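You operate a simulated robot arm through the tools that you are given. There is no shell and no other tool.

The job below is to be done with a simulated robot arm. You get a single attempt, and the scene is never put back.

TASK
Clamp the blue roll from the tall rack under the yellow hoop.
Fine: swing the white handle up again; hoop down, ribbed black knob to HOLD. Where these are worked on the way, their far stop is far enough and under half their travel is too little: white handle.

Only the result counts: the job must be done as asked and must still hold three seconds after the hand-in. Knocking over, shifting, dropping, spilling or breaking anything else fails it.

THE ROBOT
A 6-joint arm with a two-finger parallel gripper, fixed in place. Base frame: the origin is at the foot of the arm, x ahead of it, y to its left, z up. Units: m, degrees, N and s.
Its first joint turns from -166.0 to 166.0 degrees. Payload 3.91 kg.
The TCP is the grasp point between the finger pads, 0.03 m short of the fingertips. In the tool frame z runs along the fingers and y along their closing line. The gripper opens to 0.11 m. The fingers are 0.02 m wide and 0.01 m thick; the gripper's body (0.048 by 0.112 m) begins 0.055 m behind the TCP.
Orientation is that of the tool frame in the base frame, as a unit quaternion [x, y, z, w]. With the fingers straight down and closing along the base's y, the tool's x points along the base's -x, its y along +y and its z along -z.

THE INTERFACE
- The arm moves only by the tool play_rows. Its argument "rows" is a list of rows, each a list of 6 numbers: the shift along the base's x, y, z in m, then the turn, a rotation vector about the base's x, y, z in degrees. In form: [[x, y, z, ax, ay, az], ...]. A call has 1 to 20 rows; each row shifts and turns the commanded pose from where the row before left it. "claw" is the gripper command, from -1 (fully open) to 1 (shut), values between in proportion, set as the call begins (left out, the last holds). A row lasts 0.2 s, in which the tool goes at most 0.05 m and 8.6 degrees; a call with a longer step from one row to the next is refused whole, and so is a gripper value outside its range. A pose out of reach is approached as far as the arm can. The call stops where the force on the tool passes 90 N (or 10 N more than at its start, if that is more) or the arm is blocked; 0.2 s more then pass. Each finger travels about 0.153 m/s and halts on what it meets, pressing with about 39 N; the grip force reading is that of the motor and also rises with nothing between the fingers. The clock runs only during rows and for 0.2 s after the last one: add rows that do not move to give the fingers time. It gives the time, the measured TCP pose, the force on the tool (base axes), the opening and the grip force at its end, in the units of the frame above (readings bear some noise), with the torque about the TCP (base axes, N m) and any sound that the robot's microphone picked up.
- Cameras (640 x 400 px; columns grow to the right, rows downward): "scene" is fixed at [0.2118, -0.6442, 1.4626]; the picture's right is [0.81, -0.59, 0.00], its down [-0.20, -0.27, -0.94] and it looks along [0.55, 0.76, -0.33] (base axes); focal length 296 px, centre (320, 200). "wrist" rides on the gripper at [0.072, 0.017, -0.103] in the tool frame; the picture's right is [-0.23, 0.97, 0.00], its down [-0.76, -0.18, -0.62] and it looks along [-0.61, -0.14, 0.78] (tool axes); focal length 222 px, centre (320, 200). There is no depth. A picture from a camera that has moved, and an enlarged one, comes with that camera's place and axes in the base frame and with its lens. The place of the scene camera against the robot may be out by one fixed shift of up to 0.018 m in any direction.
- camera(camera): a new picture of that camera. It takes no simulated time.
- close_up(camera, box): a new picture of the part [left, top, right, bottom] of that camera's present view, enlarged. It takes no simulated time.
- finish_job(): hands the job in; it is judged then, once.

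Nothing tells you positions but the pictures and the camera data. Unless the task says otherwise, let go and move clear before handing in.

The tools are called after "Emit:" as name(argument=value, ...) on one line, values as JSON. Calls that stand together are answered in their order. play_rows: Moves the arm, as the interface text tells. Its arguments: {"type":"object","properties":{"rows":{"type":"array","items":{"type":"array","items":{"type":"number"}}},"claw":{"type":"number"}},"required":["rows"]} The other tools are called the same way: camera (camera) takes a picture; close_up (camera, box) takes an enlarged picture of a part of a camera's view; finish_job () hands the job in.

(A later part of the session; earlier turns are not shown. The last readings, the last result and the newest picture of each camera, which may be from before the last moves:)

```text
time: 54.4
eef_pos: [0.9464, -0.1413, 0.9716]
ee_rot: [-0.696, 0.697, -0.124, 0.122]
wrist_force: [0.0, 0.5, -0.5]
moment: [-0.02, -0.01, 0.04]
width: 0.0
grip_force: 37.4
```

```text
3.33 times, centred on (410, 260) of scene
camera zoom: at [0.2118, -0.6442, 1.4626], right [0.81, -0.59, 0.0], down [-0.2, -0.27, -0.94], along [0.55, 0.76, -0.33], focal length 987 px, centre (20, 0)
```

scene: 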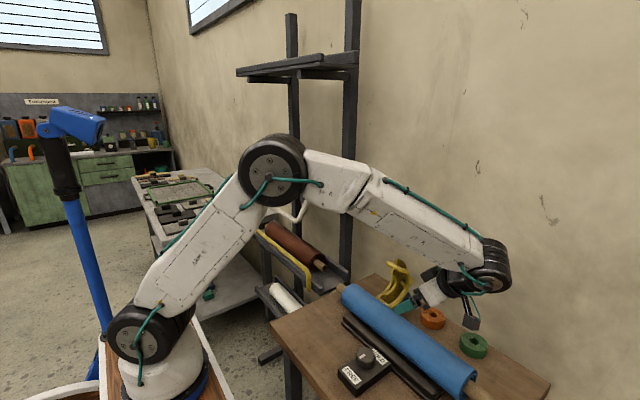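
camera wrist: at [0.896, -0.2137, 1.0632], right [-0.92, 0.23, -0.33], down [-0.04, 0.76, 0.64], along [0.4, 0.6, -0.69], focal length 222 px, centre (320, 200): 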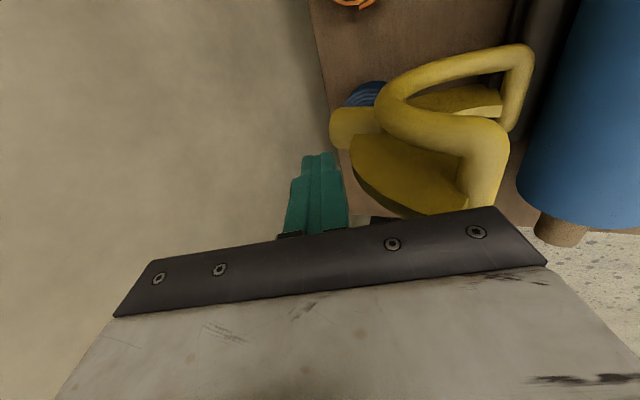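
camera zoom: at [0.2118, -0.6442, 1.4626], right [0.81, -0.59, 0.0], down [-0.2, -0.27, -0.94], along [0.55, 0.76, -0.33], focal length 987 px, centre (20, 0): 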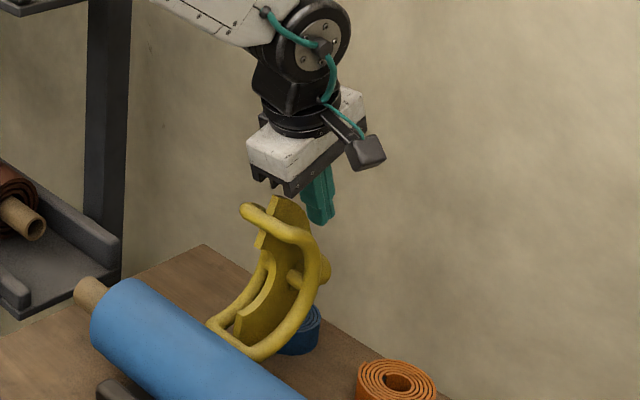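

The fingers are behind the hoop. Pushing it forward along its arc now.

Emit:
play_rows(rows=[[-0.012, 0, 0, 0, 0, 0], [-0.012, 0, 0.004, 0, 0, 0], [-0.014, 0, 0.008, 0, 0, 0], [-0.014, 0, 0.008, 0, 0, 0], [0, 0, 0, 0, 0, 0]])

Emit:
close_up(camera="scene", box=[340, 200, 480, 320])

Emit:
camera(camera="wrist")

```text
time: 55.6
eef_pos: [0.8955, -0.14, 0.9925]
ee_rot: [-0.696, 0.697, -0.124, 0.122]
wrist_force: [4.4, -1.0, 5.5]
moment: [-0.01, -0.15, -0.02]
width: 0.0
grip_force: 37.2
```

```text
3.33 times, centred on (410, 260) of scene
camera zoom: at [0.2118, -0.6442, 1.4626], right [0.81, -0.59, 0.0], down [-0.2, -0.27, -0.94], along [0.55, 0.76, -0.33], focal length 987 px, centre (20, 0)
```

zoom: 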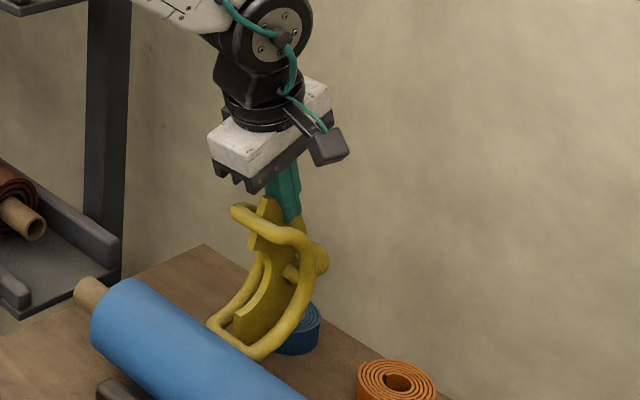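

```text
taken
camera wrist: at [0.844, -0.213, 1.0845], right [-0.92, 0.23, -0.33], down [-0.04, 0.76, 0.64], along [0.4, 0.6, -0.69], focal length 222 px, centre (320, 200)
```

wrist: 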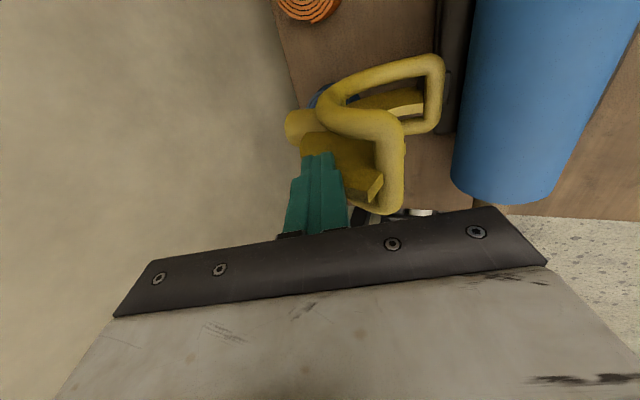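

Emit:
play_rows(rows=[[-0.014, 0, 0.002, 0, 0, 0], [-0.014, 0, 0.002, 0, 0, 0], [-0.014, 0, 0.001, 0, 0, 0], [0, 0, 0, 0, 0, 0]])

Emit:
close_up(camera="scene", box=[340, 200, 480, 320])

Emit:
camera(camera="wrist")

```text
time: 56.6
eef_pos: [0.8548, -0.1404, 1.0055]
ee_rot: [-0.695, 0.695, -0.131, 0.127]
wrist_force: [14.8, 7.1, 73.7]
moment: [0.29, -0.64, -0.02]
width: 0.0
grip_force: 37.4
```

```text
3.33 times, centred on (410, 260) of scene
camera zoom: at [0.2118, -0.6442, 1.4626], right [0.81, -0.59, 0.0], down [-0.2, -0.27, -0.94], along [0.55, 0.76, -0.33], focal length 987 px, centre (20, 0)
```

zoom: 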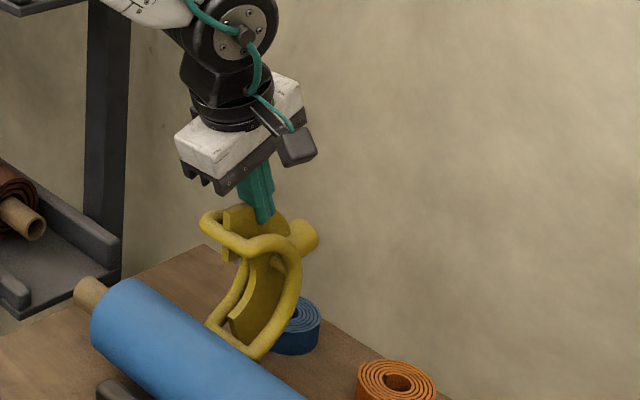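

```text
taken
camera wrist: at [0.8034, -0.2128, 1.0972], right [-0.91, 0.23, -0.35], down [-0.06, 0.77, 0.64], along [0.41, 0.6, -0.68], focal length 222 px, centre (320, 200)
```

wrist: 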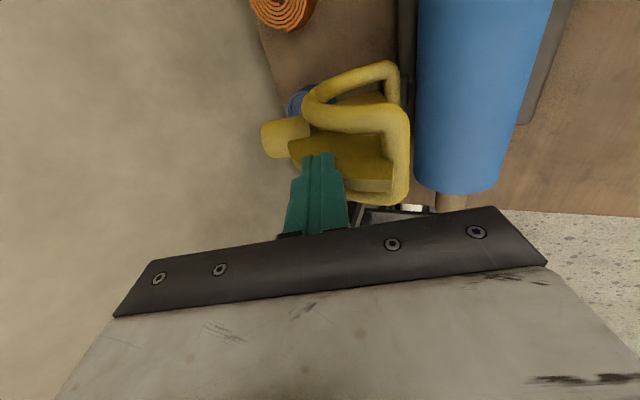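

The hoop is rotating, but my fingertip is pressing down too hard above the hinge. I'll ease upward and continue forward.

Emit:
play_rows(rows=[[0, 0, 0.008, 0, 0, 0], [-0.008, 0, 0.005, 0, 0, 0], [-0.014, 0, 0.002, 0, 0, 0], [0, 0, 0, 0, 0, 0]])

Emit:
close_up(camera="scene", box=[340, 200, 480, 320])

Emit:
camera(camera="wrist")

```text
time: 57.6
eef_pos: [0.8302, -0.1408, 1.0111]
ee_rot: [-0.696, 0.697, -0.121, 0.121]
wrist_force: [0.1, -0.1, -0.1]
moment: [0.0, -0.01, -0.02]
width: 0.0
grip_force: 37.6
```

```text
3.33 times, centred on (410, 260) of scene
camera zoom: at [0.2118, -0.6442, 1.4626], right [0.81, -0.59, 0.0], down [-0.2, -0.27, -0.94], along [0.55, 0.76, -0.33], focal length 987 px, centre (20, 0)
```

zoom: 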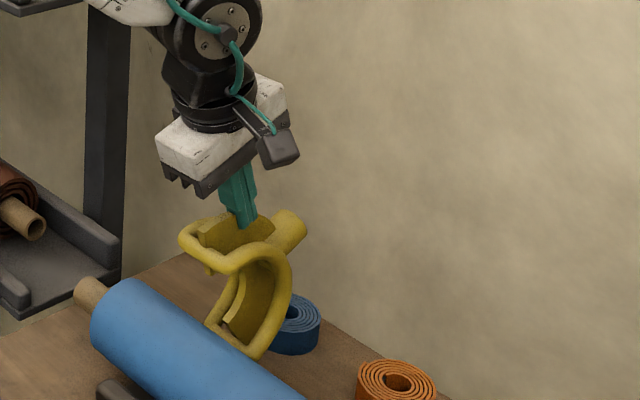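

```text
taken
camera wrist: at [0.7799, -0.2139, 1.1031], right [-0.92, 0.23, -0.33], down [-0.04, 0.76, 0.65], along [0.4, 0.6, -0.69], focal length 222 px, centre (320, 200)
```

wrist: 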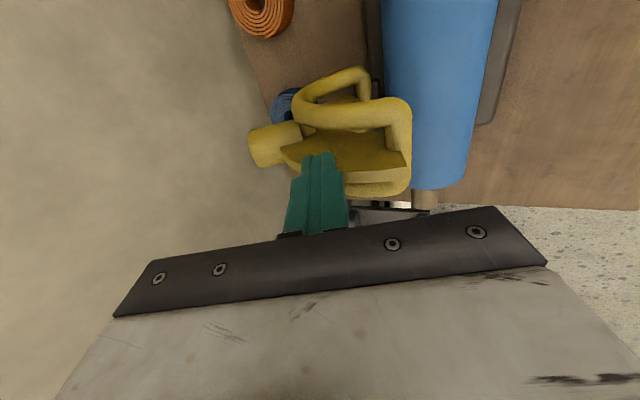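

The hoop has passed about halfway. Continuing forward and starting to press down on its front half.

Emit:
play_rows(rows=[[-0.014, 0, 0.003, 0, 0, 0], [-0.014, 0, 0.001, 0, 0, 0], [-0.014, 0, -0.002, 0, 0, 0], [-0.014, 0, -0.006, 0, 0, 0], [0, 0, 0, 0, 0, 0]])

Emit:
close_up(camera="scene", box=[340, 200, 480, 320])

Emit:
camera(camera="wrist")

```text
time: 58.8
eef_pos: [0.7738, -0.1394, 1.0098]
ee_rot: [-0.696, 0.697, -0.123, 0.121]
wrist_force: [-0.5, 0.2, -0.3]
moment: [-0.01, 0.0, 0.0]
width: 0.0
grip_force: 38.2
```

```text
3.33 times, centred on (410, 260) of scene
camera zoom: at [0.2118, -0.6442, 1.4626], right [0.81, -0.59, 0.0], down [-0.2, -0.27, -0.94], along [0.55, 0.76, -0.33], focal length 987 px, centre (20, 0)
```

zoom: 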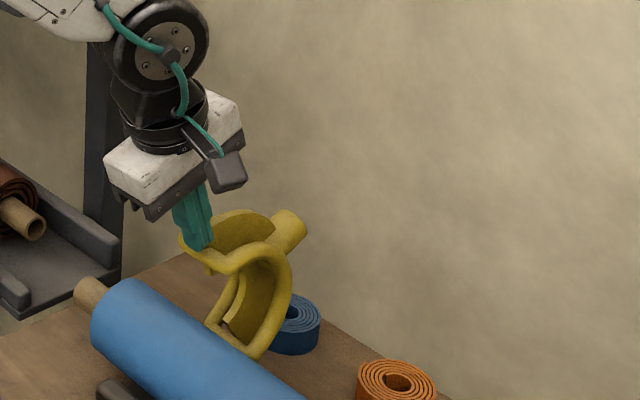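

```text
taken
camera wrist: at [0.7243, -0.2129, 1.1008], right [-0.92, 0.23, -0.33], down [-0.04, 0.76, 0.64], along [0.4, 0.6, -0.69], focal length 222 px, centre (320, 200)
```

wrist: 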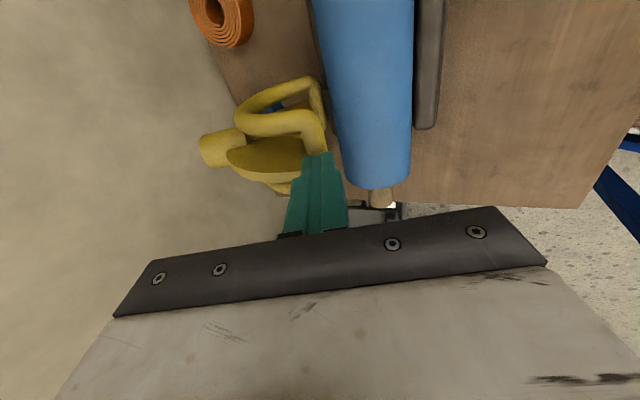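

The fingertip is now above the hoop's free end. Pressing down and forward along its arc.

Emit:
play_rows(rows=[[0, 0, -0.01, 0, 0, 0], [-0.005, 0, -0.011, 0, 0, 0], [-0.008, 0, -0.011, 0, 0, 0], [-0.009, 0, -0.012, 0, 0, 0], [0, 0, 0, 0, 0, 0]])

Emit:
close_up(camera="scene", box=[340, 200, 480, 320])

Emit:
camera(camera="wrist")

```text
time: 59.5
eef_pos: [0.7732, -0.1396, 1.003]
ee_rot: [0.695, -0.694, 0.133, -0.128]
wrist_force: [-16.8, 8.6, 44.7]
moment: [0.63, -0.17, 0.32]
width: 0.0001
grip_force: 37.5
stopped in row 3: the force on the tool passed its limit at 106 N (the readings are from after the stop); the commanded pose is now the measured one
```

```text
3.33 times, centred on (410, 260) of scene
camera zoom: at [0.2118, -0.6442, 1.4626], right [0.81, -0.59, 0.0], down [-0.2, -0.27, -0.94], along [0.55, 0.76, -0.33], focal length 987 px, centre (20, 0)
```

zoom: 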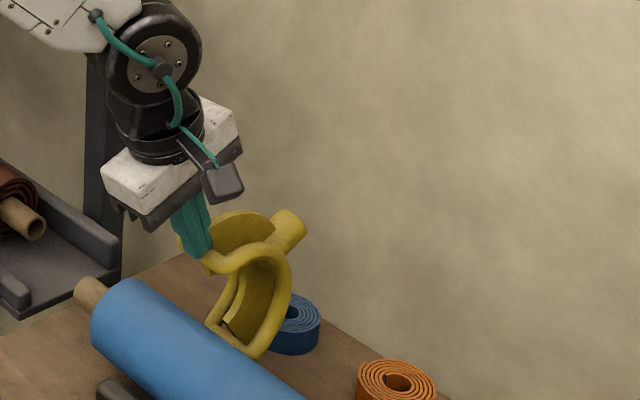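

```text
taken
camera wrist: at [0.7212, -0.2128, 1.093], right [-0.91, 0.22, -0.35], down [-0.06, 0.77, 0.64], along [0.41, 0.6, -0.68], focal length 222 px, centre (320, 200)
```

wrist: 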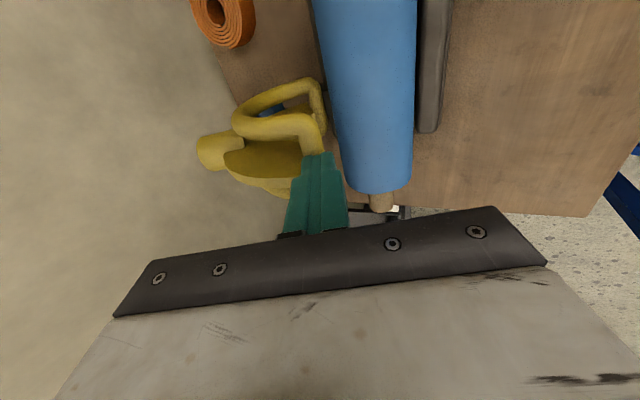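

The fingertip seems to be past the free end's top, pushing it backward. I'll rise and take a look at the hoop's actual angle.

Emit:
play_rows(rows=[[0, 0, 0.02, 0, 0, 0], [0, 0, 0.03, 0, 0, 0], [0.02, 0, 0.03, 0, 0, 0], [0.03, 0, 0.01, 0, 0, 0], [0.03, 0, 0.0, 0, 0, 0], [0, 0, 0, 0, 0, 0]])

Emit:
close_up(camera="wrist", box=[220, 0, 480, 240])

Emit:
close_up(camera="scene", box=[360, 240, 460, 320])

```text
time: 60.9
eef_pos: [0.855, -0.1391, 1.0853]
ee_rot: [0.696, -0.695, 0.129, -0.125]
wrist_force: [-0.3, 0.1, -0.4]
moment: [-0.02, 0.0, -0.03]
width: 0.0
grip_force: 37.6
```

```text
1.67 times, centred on (350, 120) of wrist
camera zoom: at [0.8029, -0.2125, 1.1773], right [-0.91, 0.23, -0.35], down [-0.05, 0.77, 0.64], along [0.41, 0.6, -0.68], focal length 370 px, centre (270, 333)
```

zoom: 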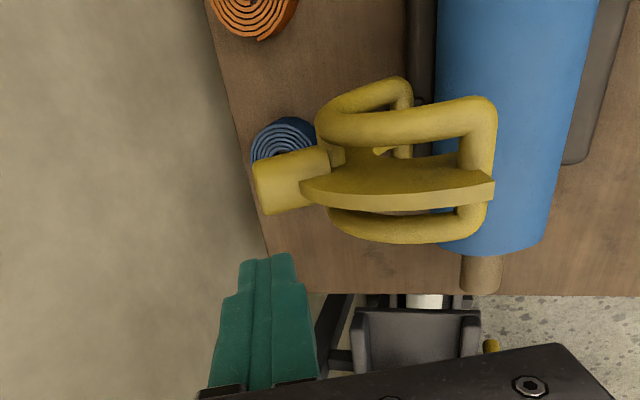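

```text
5.00 times, centred on (410, 280) of scene
camera zoom: at [0.2118, -0.6442, 1.4626], right [0.81, -0.59, 0.0], down [-0.2, -0.27, -0.94], along [0.55, 0.76, -0.33], focal length 1481 px, centre (-130, -200)
```

zoom: 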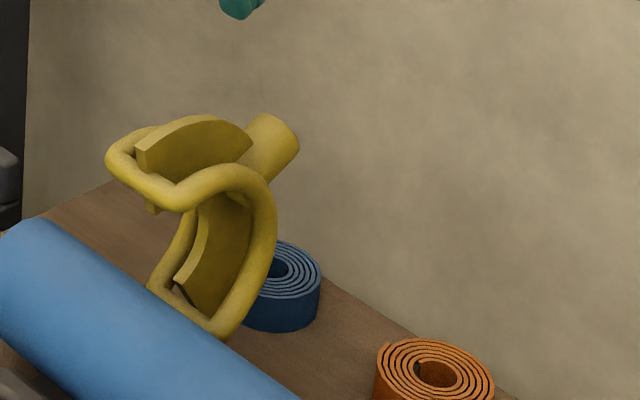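

The hoop is only at about 43°, with its peg now at (0.90–0.92, 0.95). I'll go behind the peg instead, where the finger catches better, and push that forward.

Emit:
play_rows(rows=[[0.032, 0, 0, 0, 0, 0], [0.032, 0, 0, 0, 0, 0], [0.031, 0, 0, 0, 0, 0], [0, 0, -0.033, 0, 0, 0], [0, 0, -0.033, 0, 0, 0], [0, 0, -0.033, 0, 0, 0], [0, 0, -0.033, 0, 0, 0], [0, 0, 0, 0, 0, 0]])

Emit:
close_up(camera="scene", box=[360, 220, 460, 300])

Emit:
camera(camera="wrist")

```text
time: 62.6
eef_pos: [0.9502, -0.1426, 0.9524]
ee_rot: [-0.695, 0.696, -0.129, 0.125]
wrist_force: [0.0, 0.2, 0.0]
moment: [0.01, 0.01, -0.04]
width: 0.0
grip_force: 37.3
```

```text
5.00 times, centred on (410, 260) of scene
camera zoom: at [0.2118, -0.6442, 1.4626], right [0.81, -0.59, 0.0], down [-0.2, -0.27, -0.94], along [0.55, 0.76, -0.33], focal length 1481 px, centre (-130, -100)
```

zoom: 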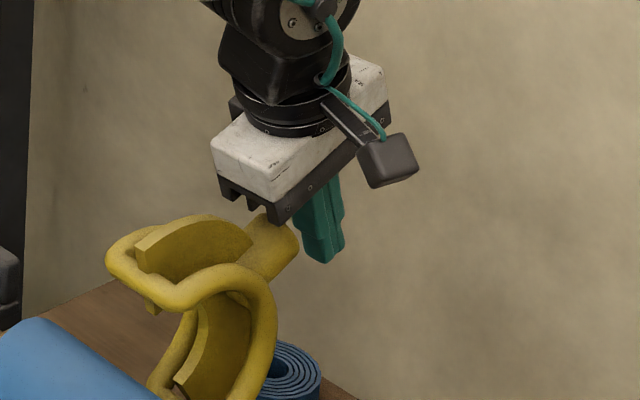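

```text
taken
camera wrist: at [0.8981, -0.2148, 1.0434], right [-0.91, 0.23, -0.35], down [-0.05, 0.77, 0.64], along [0.41, 0.6, -0.68], focal length 222 px, centre (320, 200)
```

wrist: 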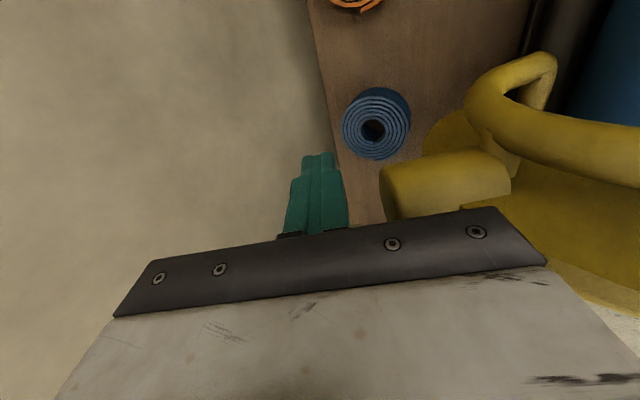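

The finger is behind the peg at the right height. Pushing it forward.

Emit:
play_rows(rows=[[-0.012, 0, 0.002, 0, 0, 0], [-0.012, 0, 0.003, 0, 0, 0], [-0.012, 0, 0.003, 0, 0, 0], [-0.012, 0, 0.003, 0, 0, 0], [-0.012, 0, 0.003, 0, 0, 0], [0, 0, 0, 0, 0, 0]])

Emit:
close_up(camera="scene", box=[360, 220, 460, 300])

Emit:
camera(camera="wrist")

```text
time: 64.0
eef_pos: [0.8919, -0.1413, 0.9778]
ee_rot: [-0.694, 0.695, -0.137, 0.13]
wrist_force: [24.9, -0.1, 63.6]
moment: [0.12, 0.6, -0.05]
width: 0.0
grip_force: 37.3
```

```text
5.00 times, centred on (410, 260) of scene
camera zoom: at [0.2118, -0.6442, 1.4626], right [0.81, -0.59, 0.0], down [-0.2, -0.27, -0.94], along [0.55, 0.76, -0.33], focal length 1481 px, centre (-130, -100)
```

zoom: 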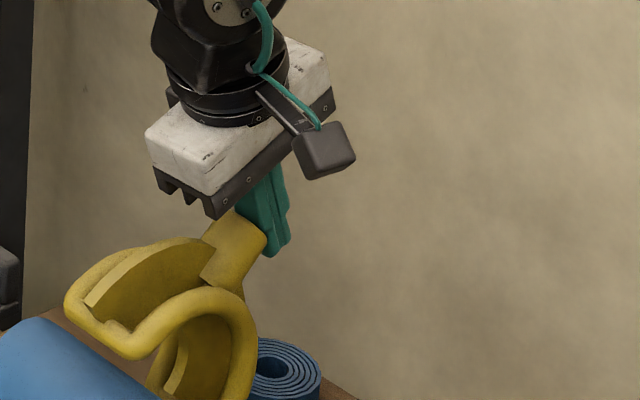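

```text
taken
camera wrist: at [0.8394, -0.2135, 1.0685], right [-0.9, 0.22, -0.36], down [-0.07, 0.77, 0.64], along [0.42, 0.6, -0.68], focal length 222 px, centre (320, 200)
```

wrist: 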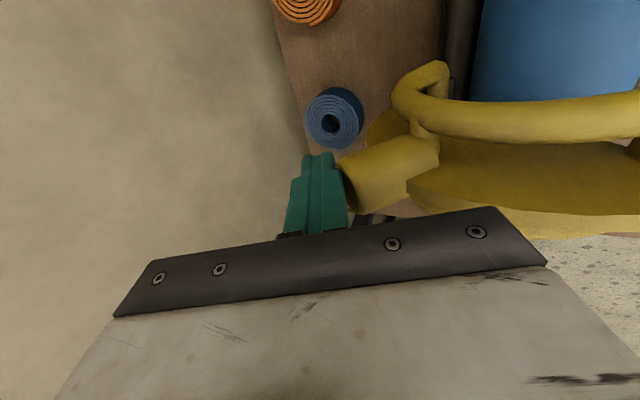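

The hoop has moved to about 65°, but the peg's top is pressing against the gripper body. Raising a little, then continuing.

Emit:
play_rows(rows=[[0, 0, 0.01, 0, 0, 0], [0, 0, 0.01, 0, 0, 0], [0, 0, 0, 0, 0, 0]])

Emit:
close_up(camera="scene", box=[360, 220, 460, 300])

```text
time: 64.8
eef_pos: [0.8877, -0.1421, 0.9881]
ee_rot: [0.696, -0.695, 0.128, -0.124]
wrist_force: [0.2, -0.2, 0.3]
moment: [-0.04, 0.0, -0.02]
width: 0.0001
grip_force: 37.5
```

```text
5.00 times, centred on (410, 260) of scene
camera zoom: at [0.2118, -0.6442, 1.4626], right [0.81, -0.59, 0.0], down [-0.2, -0.27, -0.94], along [0.55, 0.76, -0.33], focal length 1481 px, centre (-130, -100)
```

zoom: 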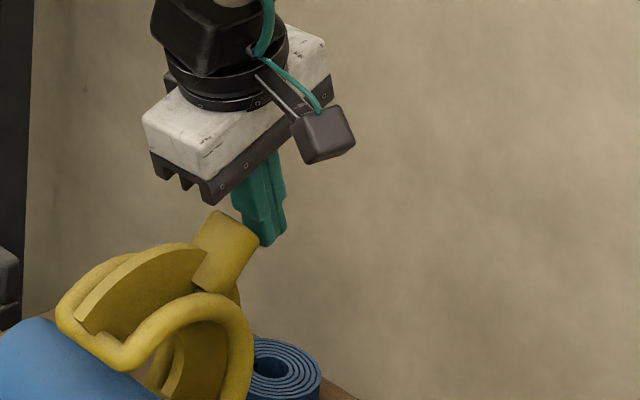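

Emit:
play_rows(rows=[[-0.012, 0, 0, 0, 0, 0], [-0.012, 0, 0, 0, 0, 0], [-0.012, 0, 0, 0, 0, 0], [-0.012, 0, 0, 0, 0, 0], [0, 0, 0, 0, 0, 0]])

Emit:
close_up(camera="scene", box=[340, 230, 440, 310])

Emit:
camera(camera="wrist")

```text
time: 66.0
eef_pos: [0.8408, -0.1396, 0.9895]
ee_rot: [0.696, -0.696, 0.129, -0.125]
wrist_force: [0.7, 0.1, -0.3]
moment: [-0.04, 0.03, 0.04]
width: 0.0002
grip_force: 37.7
```

```text
5.00 times, centred on (390, 270) of scene
camera zoom: at [0.2118, -0.6442, 1.4626], right [0.81, -0.59, 0.0], down [-0.2, -0.27, -0.94], along [0.55, 0.76, -0.33], focal length 1481 px, centre (-30, -150)
```

zoom: 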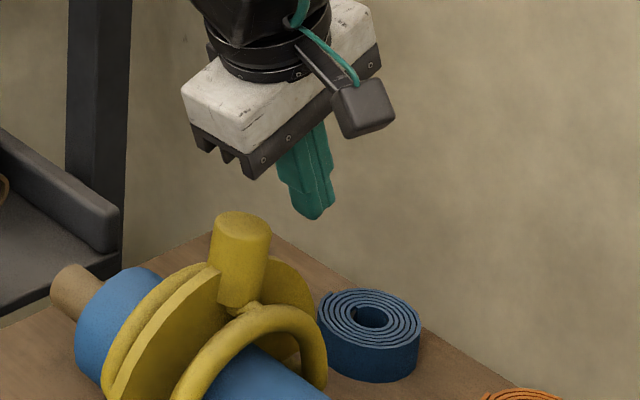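

```text
taken
camera wrist: at [0.7887, -0.2131, 1.0803], right [-0.91, 0.23, -0.35], down [-0.05, 0.77, 0.64], along [0.41, 0.6, -0.68], focal length 222 px, centre (320, 200)
```

wrist: 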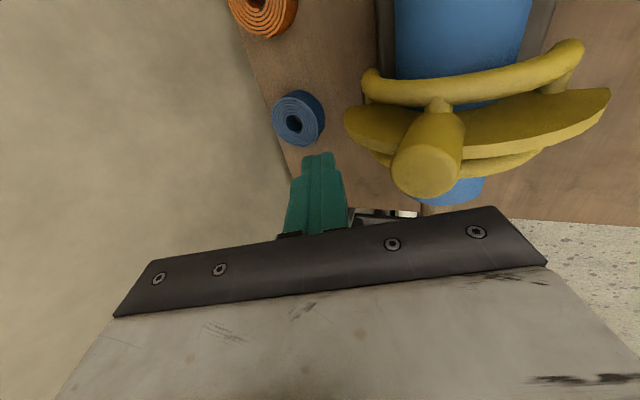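

The hoop has dropped over the roll with its peg pointing up. Let me check how far it closed.

Emit:
close_up(camera="scene", box=[330, 260, 430, 340])

Emit:
close_up(camera="wrist", box=[320, 0, 640, 230])

```text
5.00 times, centred on (380, 300) of scene
camera zoom: at [0.2118, -0.6442, 1.4626], right [0.81, -0.59, 0.0], down [-0.2, -0.27, -0.94], along [0.55, 0.76, -0.33], focal length 1481 px, centre (20, -300)
```

zoom: 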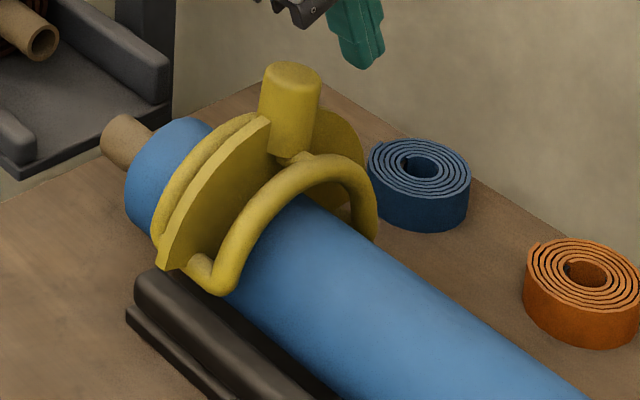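

```text
1.74 times, centred on (480, 115) of wrist
camera zoom: at [0.7887, -0.2131, 1.0803], right [-0.91, 0.23, -0.35], down [-0.05, 0.77, 0.64], along [0.41, 0.6, -0.68], focal length 386 px, centre (42, 348)
```

zoom: 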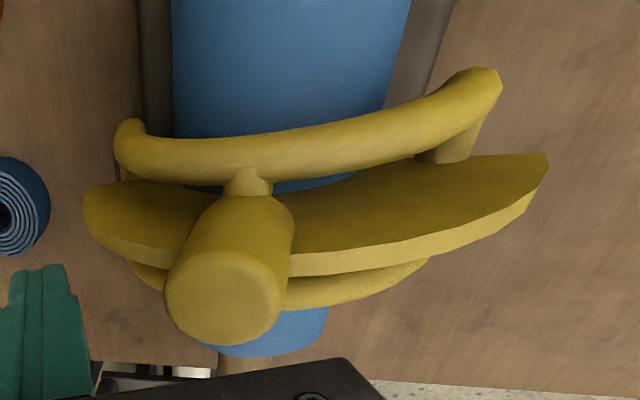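

The hoop's free end is about 2 cm above the rail line, roughly 10° short of horizontal. I'll press gently on its front half to see whether it goes further.

Emit:
play_rows(rows=[[0, 0, 0.035, 0, 0, 0], [0, 0, 0.035, 0, 0, 0], [-0.037, 0, 0, 0, 0, 0], [-0.038, 0, 0, 0, 0, 0], [-0.038, 0, 0, 0, 0, 0], [0, 0, -0.03, 0, 0, 0], [0, 0, -0.03, 0, 0, 0], [0, 0, -0.012, 0, 0, 0], [0, 0, 0, 0, 0, 0]])

Emit:
close_up(camera="scene", box=[330, 240, 430, 320])

Emit:
camera(camera="wrist")

```text
time: 68.0
eef_pos: [0.7281, -0.143, 0.9872]
ee_rot: [0.696, -0.695, 0.129, -0.125]
wrist_force: [0.4, -0.2, 1.3]
moment: [0.01, 0.02, 0.03]
width: 0.0
grip_force: 37.7
```

```text
5.00 times, centred on (380, 280) of scene
camera zoom: at [0.2118, -0.6442, 1.4626], right [0.81, -0.59, 0.0], down [-0.2, -0.27, -0.94], along [0.55, 0.76, -0.33], focal length 1481 px, centre (20, -200)
```

zoom: 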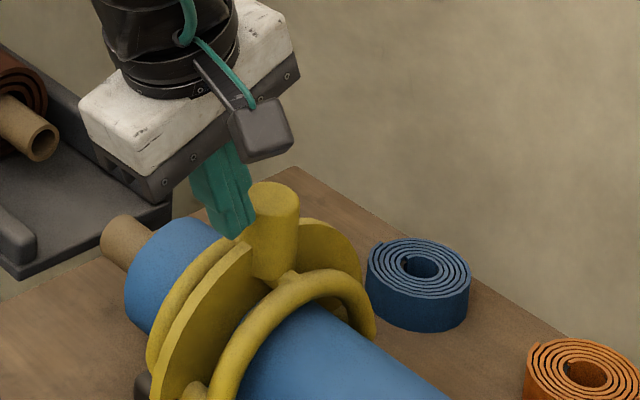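

```text
taken
camera wrist: at [0.6771, -0.2155, 1.079], right [-0.91, 0.23, -0.35], down [-0.05, 0.77, 0.64], along [0.41, 0.6, -0.68], focal length 222 px, centre (320, 200)
```

wrist: 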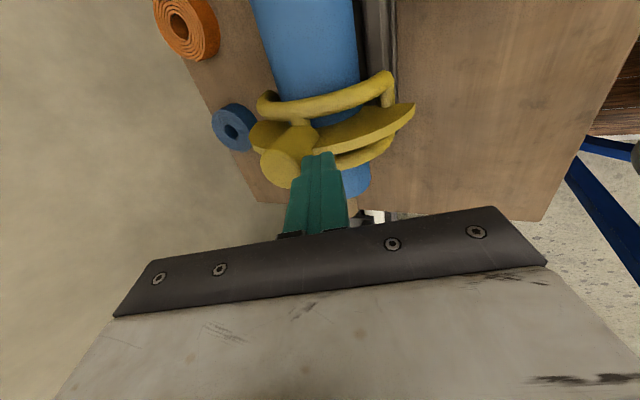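

Emit:
play_rows(rows=[[0, 0.003, -0.008, 0, 0, 0], [0, 0, -0.008, 0, 0, 0], [0, 0, -0.005, 0, 0, 0], [0, 0, 0, 0, 0, 0]])

Emit:
close_up(camera="scene", box=[330, 240, 430, 320])

```text
time: 69.0
eef_pos: [0.727, -0.1382, 0.9657]
ee_rot: [0.696, -0.695, 0.129, -0.125]
wrist_force: [-0.1, 0.3, 0.5]
moment: [0.01, 0.0, -0.01]
width: 0.0
grip_force: 38.1
```

```text
5.00 times, centred on (380, 280) of scene
camera zoom: at [0.2118, -0.6442, 1.4626], right [0.81, -0.59, 0.0], down [-0.2, -0.27, -0.94], along [0.55, 0.76, -0.33], focal length 1481 px, centre (20, -200)
```

zoom: 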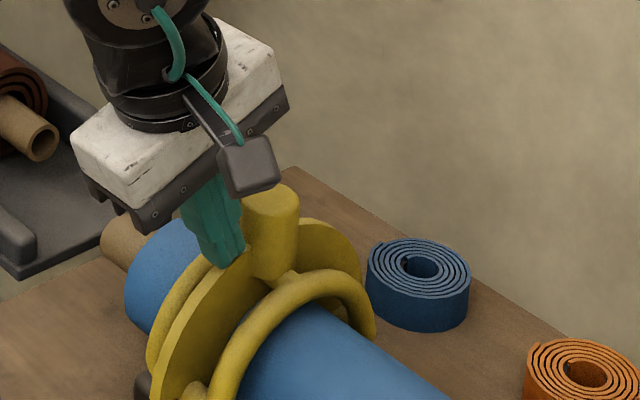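

Emit:
play_rows(rows=[[0, 0, -0.006, 0, 0, 0], [0, 0, -0.005, 0, 0, 0], [0, 0, -0.004, 0, 0, 0], [0, 0, 0, 0, 0, 0]])

Emit:
close_up(camera="scene", box=[330, 240, 430, 320])

```text
time: 70.0
eef_pos: [0.7279, -0.1374, 0.9518]
ee_rot: [0.696, -0.695, 0.129, -0.125]
wrist_force: [0.1, -0.2, 0.7]
moment: [-0.01, 0.02, 0.02]
width: 0.0003
grip_force: 37.7
```

```text
5.00 times, centred on (380, 280) of scene
camera zoom: at [0.2118, -0.6442, 1.4626], right [0.81, -0.59, 0.0], down [-0.2, -0.27, -0.94], along [0.55, 0.76, -0.33], focal length 1481 px, centre (20, -200)
```

zoom: 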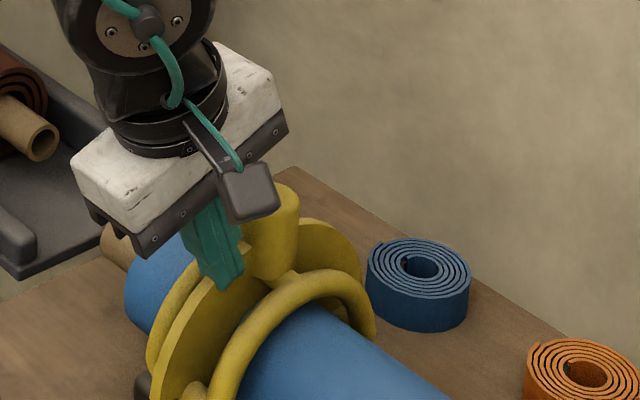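

Emit:
play_rows(rows=[[0, 0, -0.005, 0, 0, 0], [0, 0, -0.005, 0, 0, 0], [0, 0, 0, 0, 0, 0]])

Emit:
close_up(camera="scene", box=[330, 240, 430, 320])

Emit:
camera(camera="wrist")

```text
time: 70.8
eef_pos: [0.7277, -0.1379, 0.9452]
ee_rot: [-0.695, 0.695, -0.132, 0.127]
wrist_force: [-10.2, 2.0, 46.3]
moment: [0.43, -0.58, 0.12]
width: 0.0
grip_force: 38.0
```

```text
5.00 times, centred on (380, 280) of scene
camera zoom: at [0.2118, -0.6442, 1.4626], right [0.81, -0.59, 0.0], down [-0.2, -0.27, -0.94], along [0.55, 0.76, -0.33], focal length 1481 px, centre (20, -200)
```

zoom: 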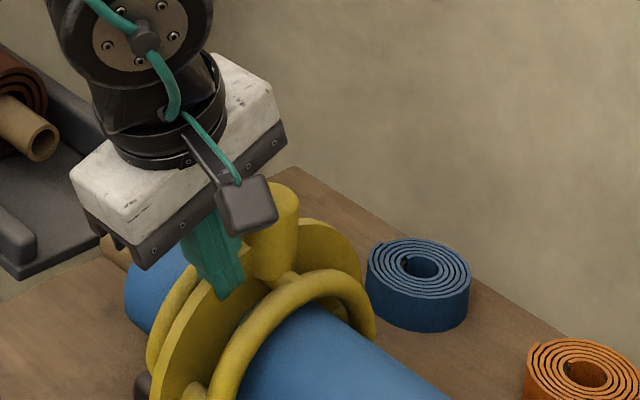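

```text
taken
camera wrist: at [0.6755, -0.2109, 1.0354], right [-0.91, 0.23, -0.35], down [-0.06, 0.77, 0.64], along [0.41, 0.6, -0.68], focal length 222 px, centre (320, 200)
```

wrist: 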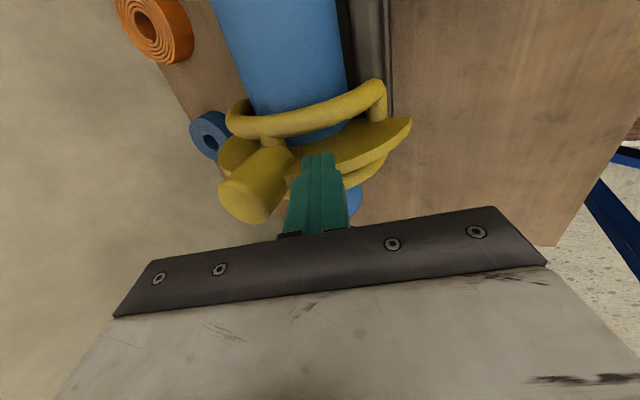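

With 46 N the hoop doesn't budge, so it's fully down on the roll. Now rising, straightening the tool and moving above the knob for a look.

Emit:
play_rows(rows=[[0, 0, 0.02, 0, 0, 0], [0, 0, 0.04, 0, 0, 0], [0, 0, 0.04, 0, 0, 0], [-0.018, -0.029, 0, 0, 4.1, 0], [-0.018, -0.029, 0, 0, 4.1, 0], [-0.018, -0.029, -0.01, 0, 4.2, 0], [-0.018, -0.029, -0.015, 0, 4.2, 0], [-0.016, -0.027, -0.015, 0, 4.1, 0], [0, 0, 0, 0, 0, 0]])

Emit:
camera(camera="wrist")

Emit:
close_up(camera="scene", box=[320, 240, 520, 400])

```text
time: 72.8
eef_pos: [0.6384, -0.2787, 1.0014]
ee_rot: [0.708, -0.707, 0.002, 0.002]
wrist_force: [0.6, -0.6, -0.8]
moment: [0.01, -0.04, -0.02]
width: 0.0
grip_force: 37.5
```

```text
taken
camera wrist: at [0.6231, -0.3523, 1.1053], right [-0.97, 0.23, 0.0], down [0.18, 0.77, 0.62], along [0.14, 0.6, -0.79], focal length 222 px, centre (320, 200)
```

wrist: 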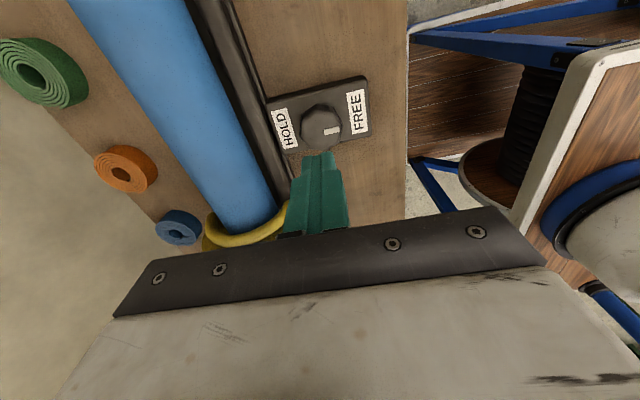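

```text
2.50 times, centred on (420, 320) of scene
camera zoom: at [0.2118, -0.6442, 1.4626], right [0.81, -0.59, 0.0], down [-0.2, -0.27, -0.94], along [0.55, 0.76, -0.33], focal length 740 px, centre (70, -100)
```

zoom: 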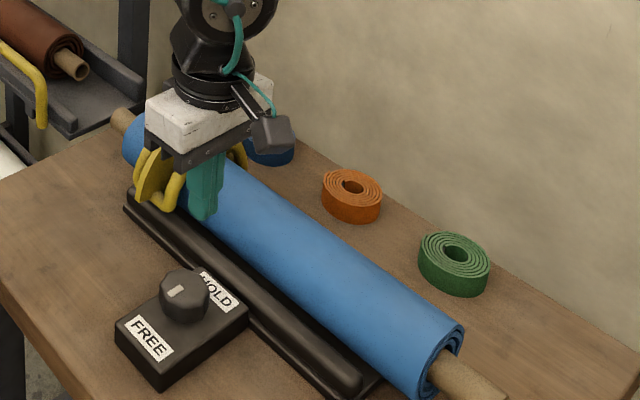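

Emit:
close_up(camera="wrist", box=[250, 60, 390, 170])

Emit:
close_up(camera="scene", box=[360, 260, 430, 310])

```text
3.64 times, centred on (320, 115) of wrist
camera zoom: at [0.6231, -0.3523, 1.1053], right [-0.97, 0.23, 0.0], down [0.18, 0.77, 0.62], along [0.14, 0.6, -0.79], focal length 808 px, centre (320, 509)
```

zoom: 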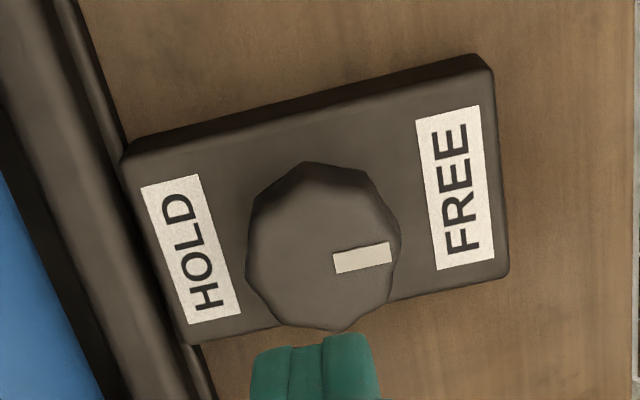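

```text
8.00 times, centred on (395, 285) of scene
camera zoom: at [0.2118, -0.6442, 1.4626], right [0.81, -0.59, 0.0], down [-0.2, -0.27, -0.94], along [0.55, 0.76, -0.33], focal length 2369 px, centre (-280, -480)
```

zoom: 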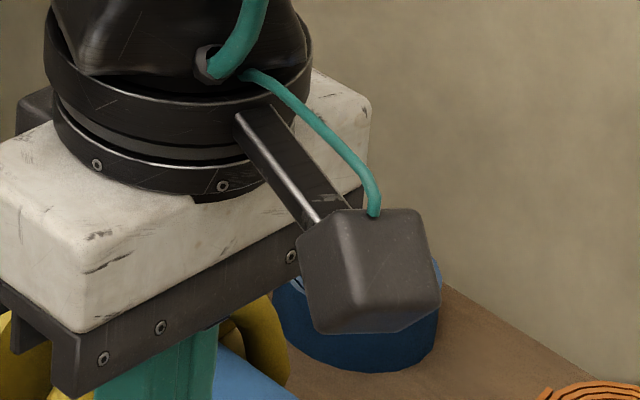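

The knob's pointer is on FREE; its centre is at (0.644, -0.261) with the top at z≈0.86 and about 0.047 m across. I'll open to about 0.07 and come down around it.

Emit:
play_rows(rows=[[0.0056, 0.0182, 0, 0, 0, 0], [0, 0, -0.03, 0, 0, 0], [0, 0, -0.035, 0, 0, 0], [0, 0, -0.035, 0, 0, 0], [0, 0, 0, 0, 0, 0]], claw=-0.27)

Emit:
camera(camera="wrist")

Emit:
close_up(camera="scene", box=[320, 290, 440, 400])

```text
time: 74.0
eef_pos: [0.6445, -0.264, 0.9013]
ee_rot: [0.707, -0.707, 0.002, 0.002]
wrist_force: [0.4, 1.0, -1.2]
moment: [0.03, 0.01, 0.0]
width: 0.07
grip_force: 0.1
```

```text
taken
camera wrist: at [0.6288, -0.3369, 1.0051], right [-0.97, 0.23, 0.0], down [0.18, 0.77, 0.62], along [0.14, 0.6, -0.79], focal length 222 px, centre (320, 200)
```

wrist: 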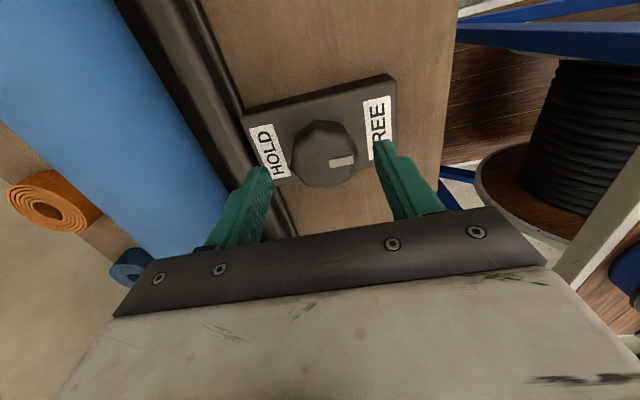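

```text
3.64 times, centred on (380, 345) of scene
camera zoom: at [0.2118, -0.6442, 1.4626], right [0.81, -0.59, 0.0], down [-0.2, -0.27, -0.94], along [0.55, 0.76, -0.33], focal length 1077 px, centre (102, -327)
```

zoom: 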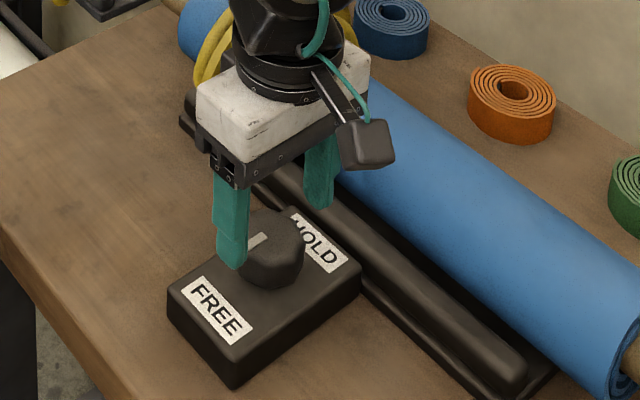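

Alignment is good. Lowering around the knob.

Emit:
play_rows(rows=[[-0.001, 0.002, -0.01, 0, 0, 0], [0, 0, -0.01, 0, 0, 0], [0, 0, -0.009, 0, 0, 0], [0, 0, 0, 0, 0, 0]])

Emit:
close_up(camera="scene", box=[330, 320, 420, 400])

Emit:
camera(camera="wrist")

```text
time: 75.0
eef_pos: [0.6442, -0.2626, 0.8728]
ee_rot: [0.708, -0.707, 0.002, 0.002]
wrist_force: [-0.3, -0.2, 0.4]
moment: [0.0, -0.01, -0.02]
width: 0.0697
grip_force: 0.0
```

```text
5.00 times, centred on (375, 360) of scene
camera zoom: at [0.2118, -0.6442, 1.4626], right [0.81, -0.59, 0.0], down [-0.2, -0.27, -0.94], along [0.55, 0.76, -0.33], focal length 1481 px, centre (45, -600)
```

zoom: 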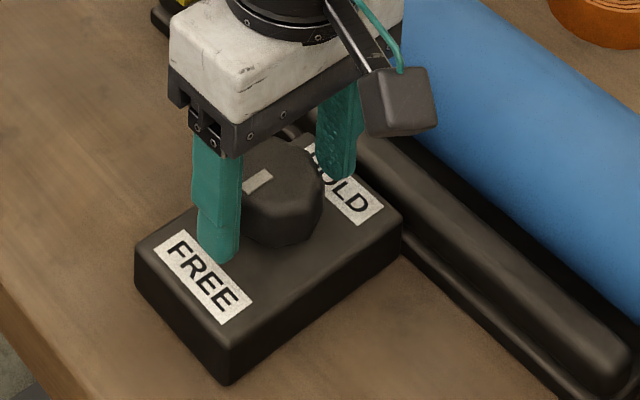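

```text
taken
camera wrist: at [0.6282, -0.3352, 0.9762], right [-0.97, 0.23, 0.0], down [0.18, 0.77, 0.62], along [0.14, 0.6, -0.79], focal length 222 px, centre (320, 200)
```

wrist: 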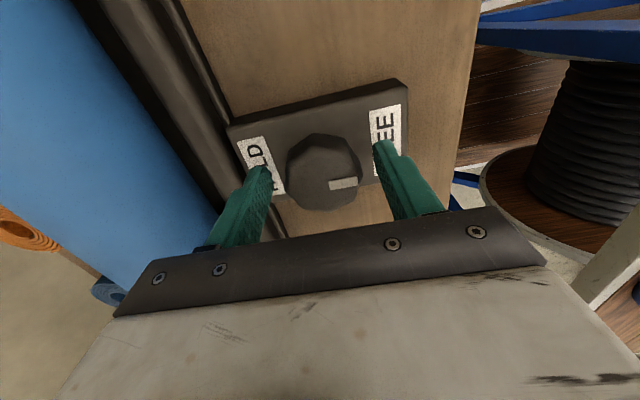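

The fingers straddle the knob with no contact. Closing on it.

Emit:
play_rows(rows=[[0, 0, 0, 0, 0, 0], [0, 0, 0, 0, 0, 0], [0, 0, 0, 0, 0, 0]], claw=1)

Emit:
close_up(camera="wrist", box=[200, 70, 440, 240])

```text
time: 75.8
eef_pos: [0.6435, -0.2621, 0.8724]
ee_rot: [0.708, -0.707, 0.002, 0.002]
wrist_force: [-11.3, 0.9, -0.1]
moment: [0.1, 0.46, 0.03]
width: 0.0476
grip_force: 44.8
```

```text
2.35 times, centred on (320, 155) of wrist
camera zoom: at [0.6273, -0.3351, 0.9761], right [-0.97, 0.23, 0.0], down [0.18, 0.76, 0.62], along [0.14, 0.6, -0.79], focal length 523 px, centre (320, 306)
```

zoom: 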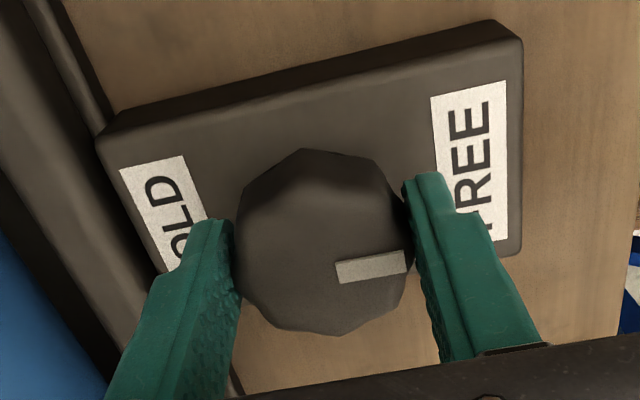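

The knob is gripped at 0.048 m. Testing the turning direction with a small clockwise twist.

Emit:
play_rows(rows=[[0, 0, 0, 0, 0, -5], [0, 0, 0, 0, 0, -5], [0, 0, 0, 0, 0, -5], [0, 0, 0, 0, 0, 0]])

Emit:
close_up(camera="wrist", box=[200, 70, 440, 240])

```text
time: 76.8
eef_pos: [0.6421, -0.2613, 0.8726]
ee_rot: [-0.609, 0.793, -0.001, -0.003]
wrist_force: [-38.3, -4.8, -3.7]
moment: [-0.04, 1.35, 0.1]
width: 0.0475
grip_force: 45.4
```

```text
2.35 times, centred on (320, 155) of wrist
camera zoom: at [0.6088, -0.3282, 0.9761], right [-0.88, 0.47, 0.0], down [0.37, 0.69, 0.62], along [0.29, 0.55, -0.79], focal length 523 px, centre (320, 306)
```

zoom: 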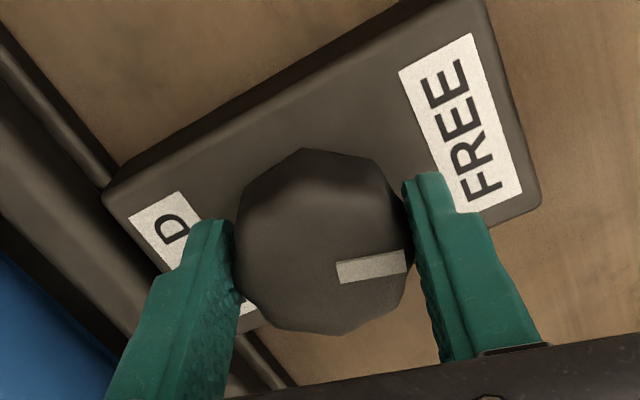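

The knob turns freely clockwise. I'll recentre by 2 mm to shed the side force and continue turning.

Emit:
play_rows(rows=[[-0.001, 0, 0, 0, 0, -6], [-0.001, 0, 0, 0, 0, -8], [0, 0, 0, 0, 0, -8], [0, 0, 0, 0, 0, -8], [0, 0, 0, 0, 0, -8], [0, 0, 0, 0, 0, -8], [0, 0, 0, 0, 0, 0]])

Emit:
close_up(camera="wrist", box=[200, 70, 440, 240])

Emit:
close_up(camera="scene", box=[320, 290, 440, 400])

```text
time: 78.5
eef_pos: [0.6406, -0.2613, 0.8731]
ee_rot: [-0.251, 0.968, 0.0, -0.002]
wrist_force: [-31.2, -8.3, -10.8]
moment: [-0.26, 0.81, 0.0]
width: 0.0475
grip_force: 44.4
```

```text
2.35 times, centred on (320, 155) of wrist
camera zoom: at [0.5712, -0.282, 0.9762], right [-0.27, 0.96, 0.0], down [0.76, 0.22, 0.62], along [0.6, 0.17, -0.79], focal length 523 px, centre (320, 306)
```

zoom: 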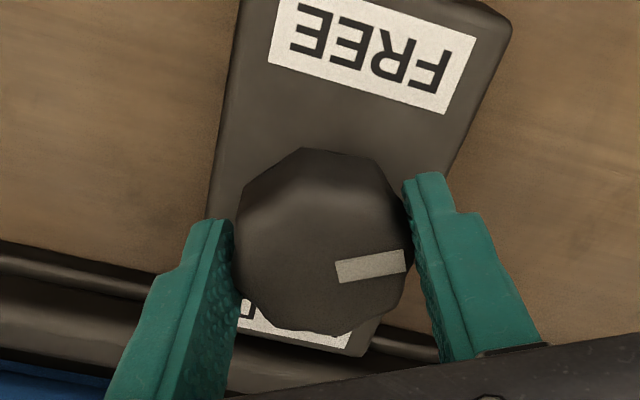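

```text
3.64 times, centred on (380, 345) of scene
camera zoom: at [0.2118, -0.6442, 1.4626], right [0.81, -0.59, 0.0], down [-0.2, -0.27, -0.94], along [0.55, 0.76, -0.33], focal length 1077 px, centre (102, -327)
```

zoom: 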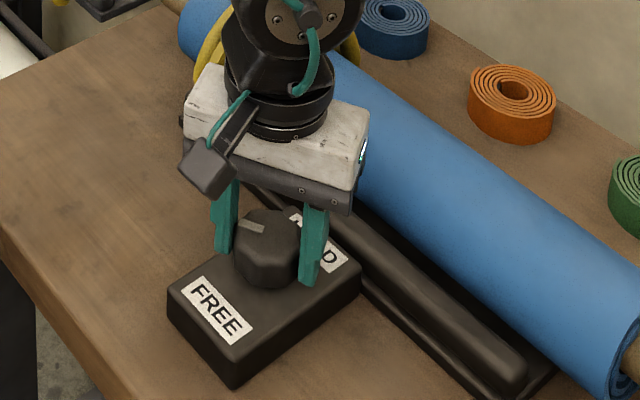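

Emit:
play_rows(rows=[[-0.0015, 0, 0.0005, 0, 0, -6], [-0.0005, 0, 0.0005, 0, 0, -8], [0, 0, 0, 0, 0, -8], [0, 0, 0, 0, 0, -8], [0, 0, 0, 0, 0, -8], [0, 0, 0, 0, 0, 0]])

Emit:
close_up(camera="wrist", box=[200, 70, 440, 240])

Emit:
close_up(camera="scene", box=[320, 290, 440, 400])

```text
time: 79.8
eef_pos: [0.6416, -0.2603, 0.8734]
ee_rot: [0.079, 0.997, 0.0, -0.003]
wrist_force: [8.3, 21.7, -38.1]
moment: [0.44, -0.29, 0.02]
width: 0.0476
grip_force: 45.0
```

```text
2.35 times, centred on (320, 155) of wrist
camera zoom: at [0.5738, -0.2327, 0.9765], right [0.38, 0.93, 0.0], down [0.73, -0.29, 0.62], along [0.57, -0.23, -0.79], focal length 523 px, centre (320, 306)
```

zoom: 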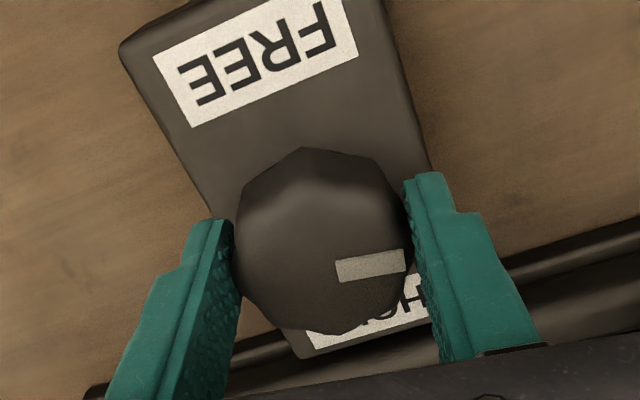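

```text
3.64 times, centred on (380, 345) of scene
camera zoom: at [0.2118, -0.6442, 1.4626], right [0.81, -0.59, 0.0], down [-0.2, -0.27, -0.94], along [0.55, 0.76, -0.33], focal length 1077 px, centre (102, -327)
```

zoom: 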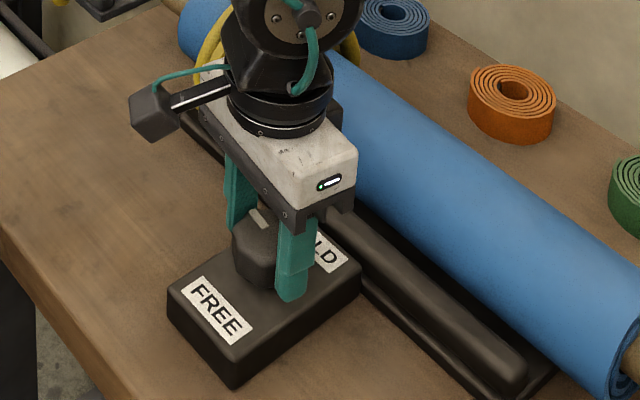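

Emit:
play_rows(rows=[[0.0005, 0.001, -0.001, 0, 0, -6], [0, 0, 0, 0, 0, -8], [0, 0, 0, 0, 0, -8], [0, 0, 0, 0, 0, -8], [0, 0, 0, 0, 0, -8], [0, 0, 0, 0, 0, 0]])

Emit:
close_up(camera="wrist", box=[200, 70, 440, 240])

```text
time: 81.2
eef_pos: [0.6419, -0.2603, 0.8723]
ee_rot: [0.399, 0.917, 0.001, -0.001]
wrist_force: [29.1, 43.0, -12.5]
moment: [1.45, -0.17, 0.04]
width: 0.0474
grip_force: 45.2
```

```text
2.35 times, centred on (320, 155) of wrist
camera zoom: at [0.6069, -0.1964, 0.9763], right [0.87, 0.5, 0.0], down [0.39, -0.68, 0.62], along [0.31, -0.54, -0.78], focal length 523 px, centre (320, 306)
```

zoom: 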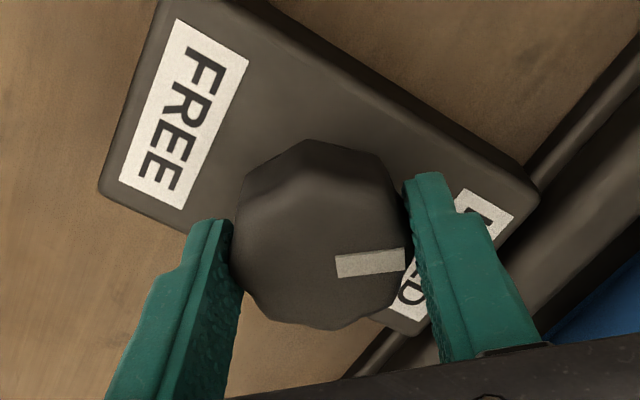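

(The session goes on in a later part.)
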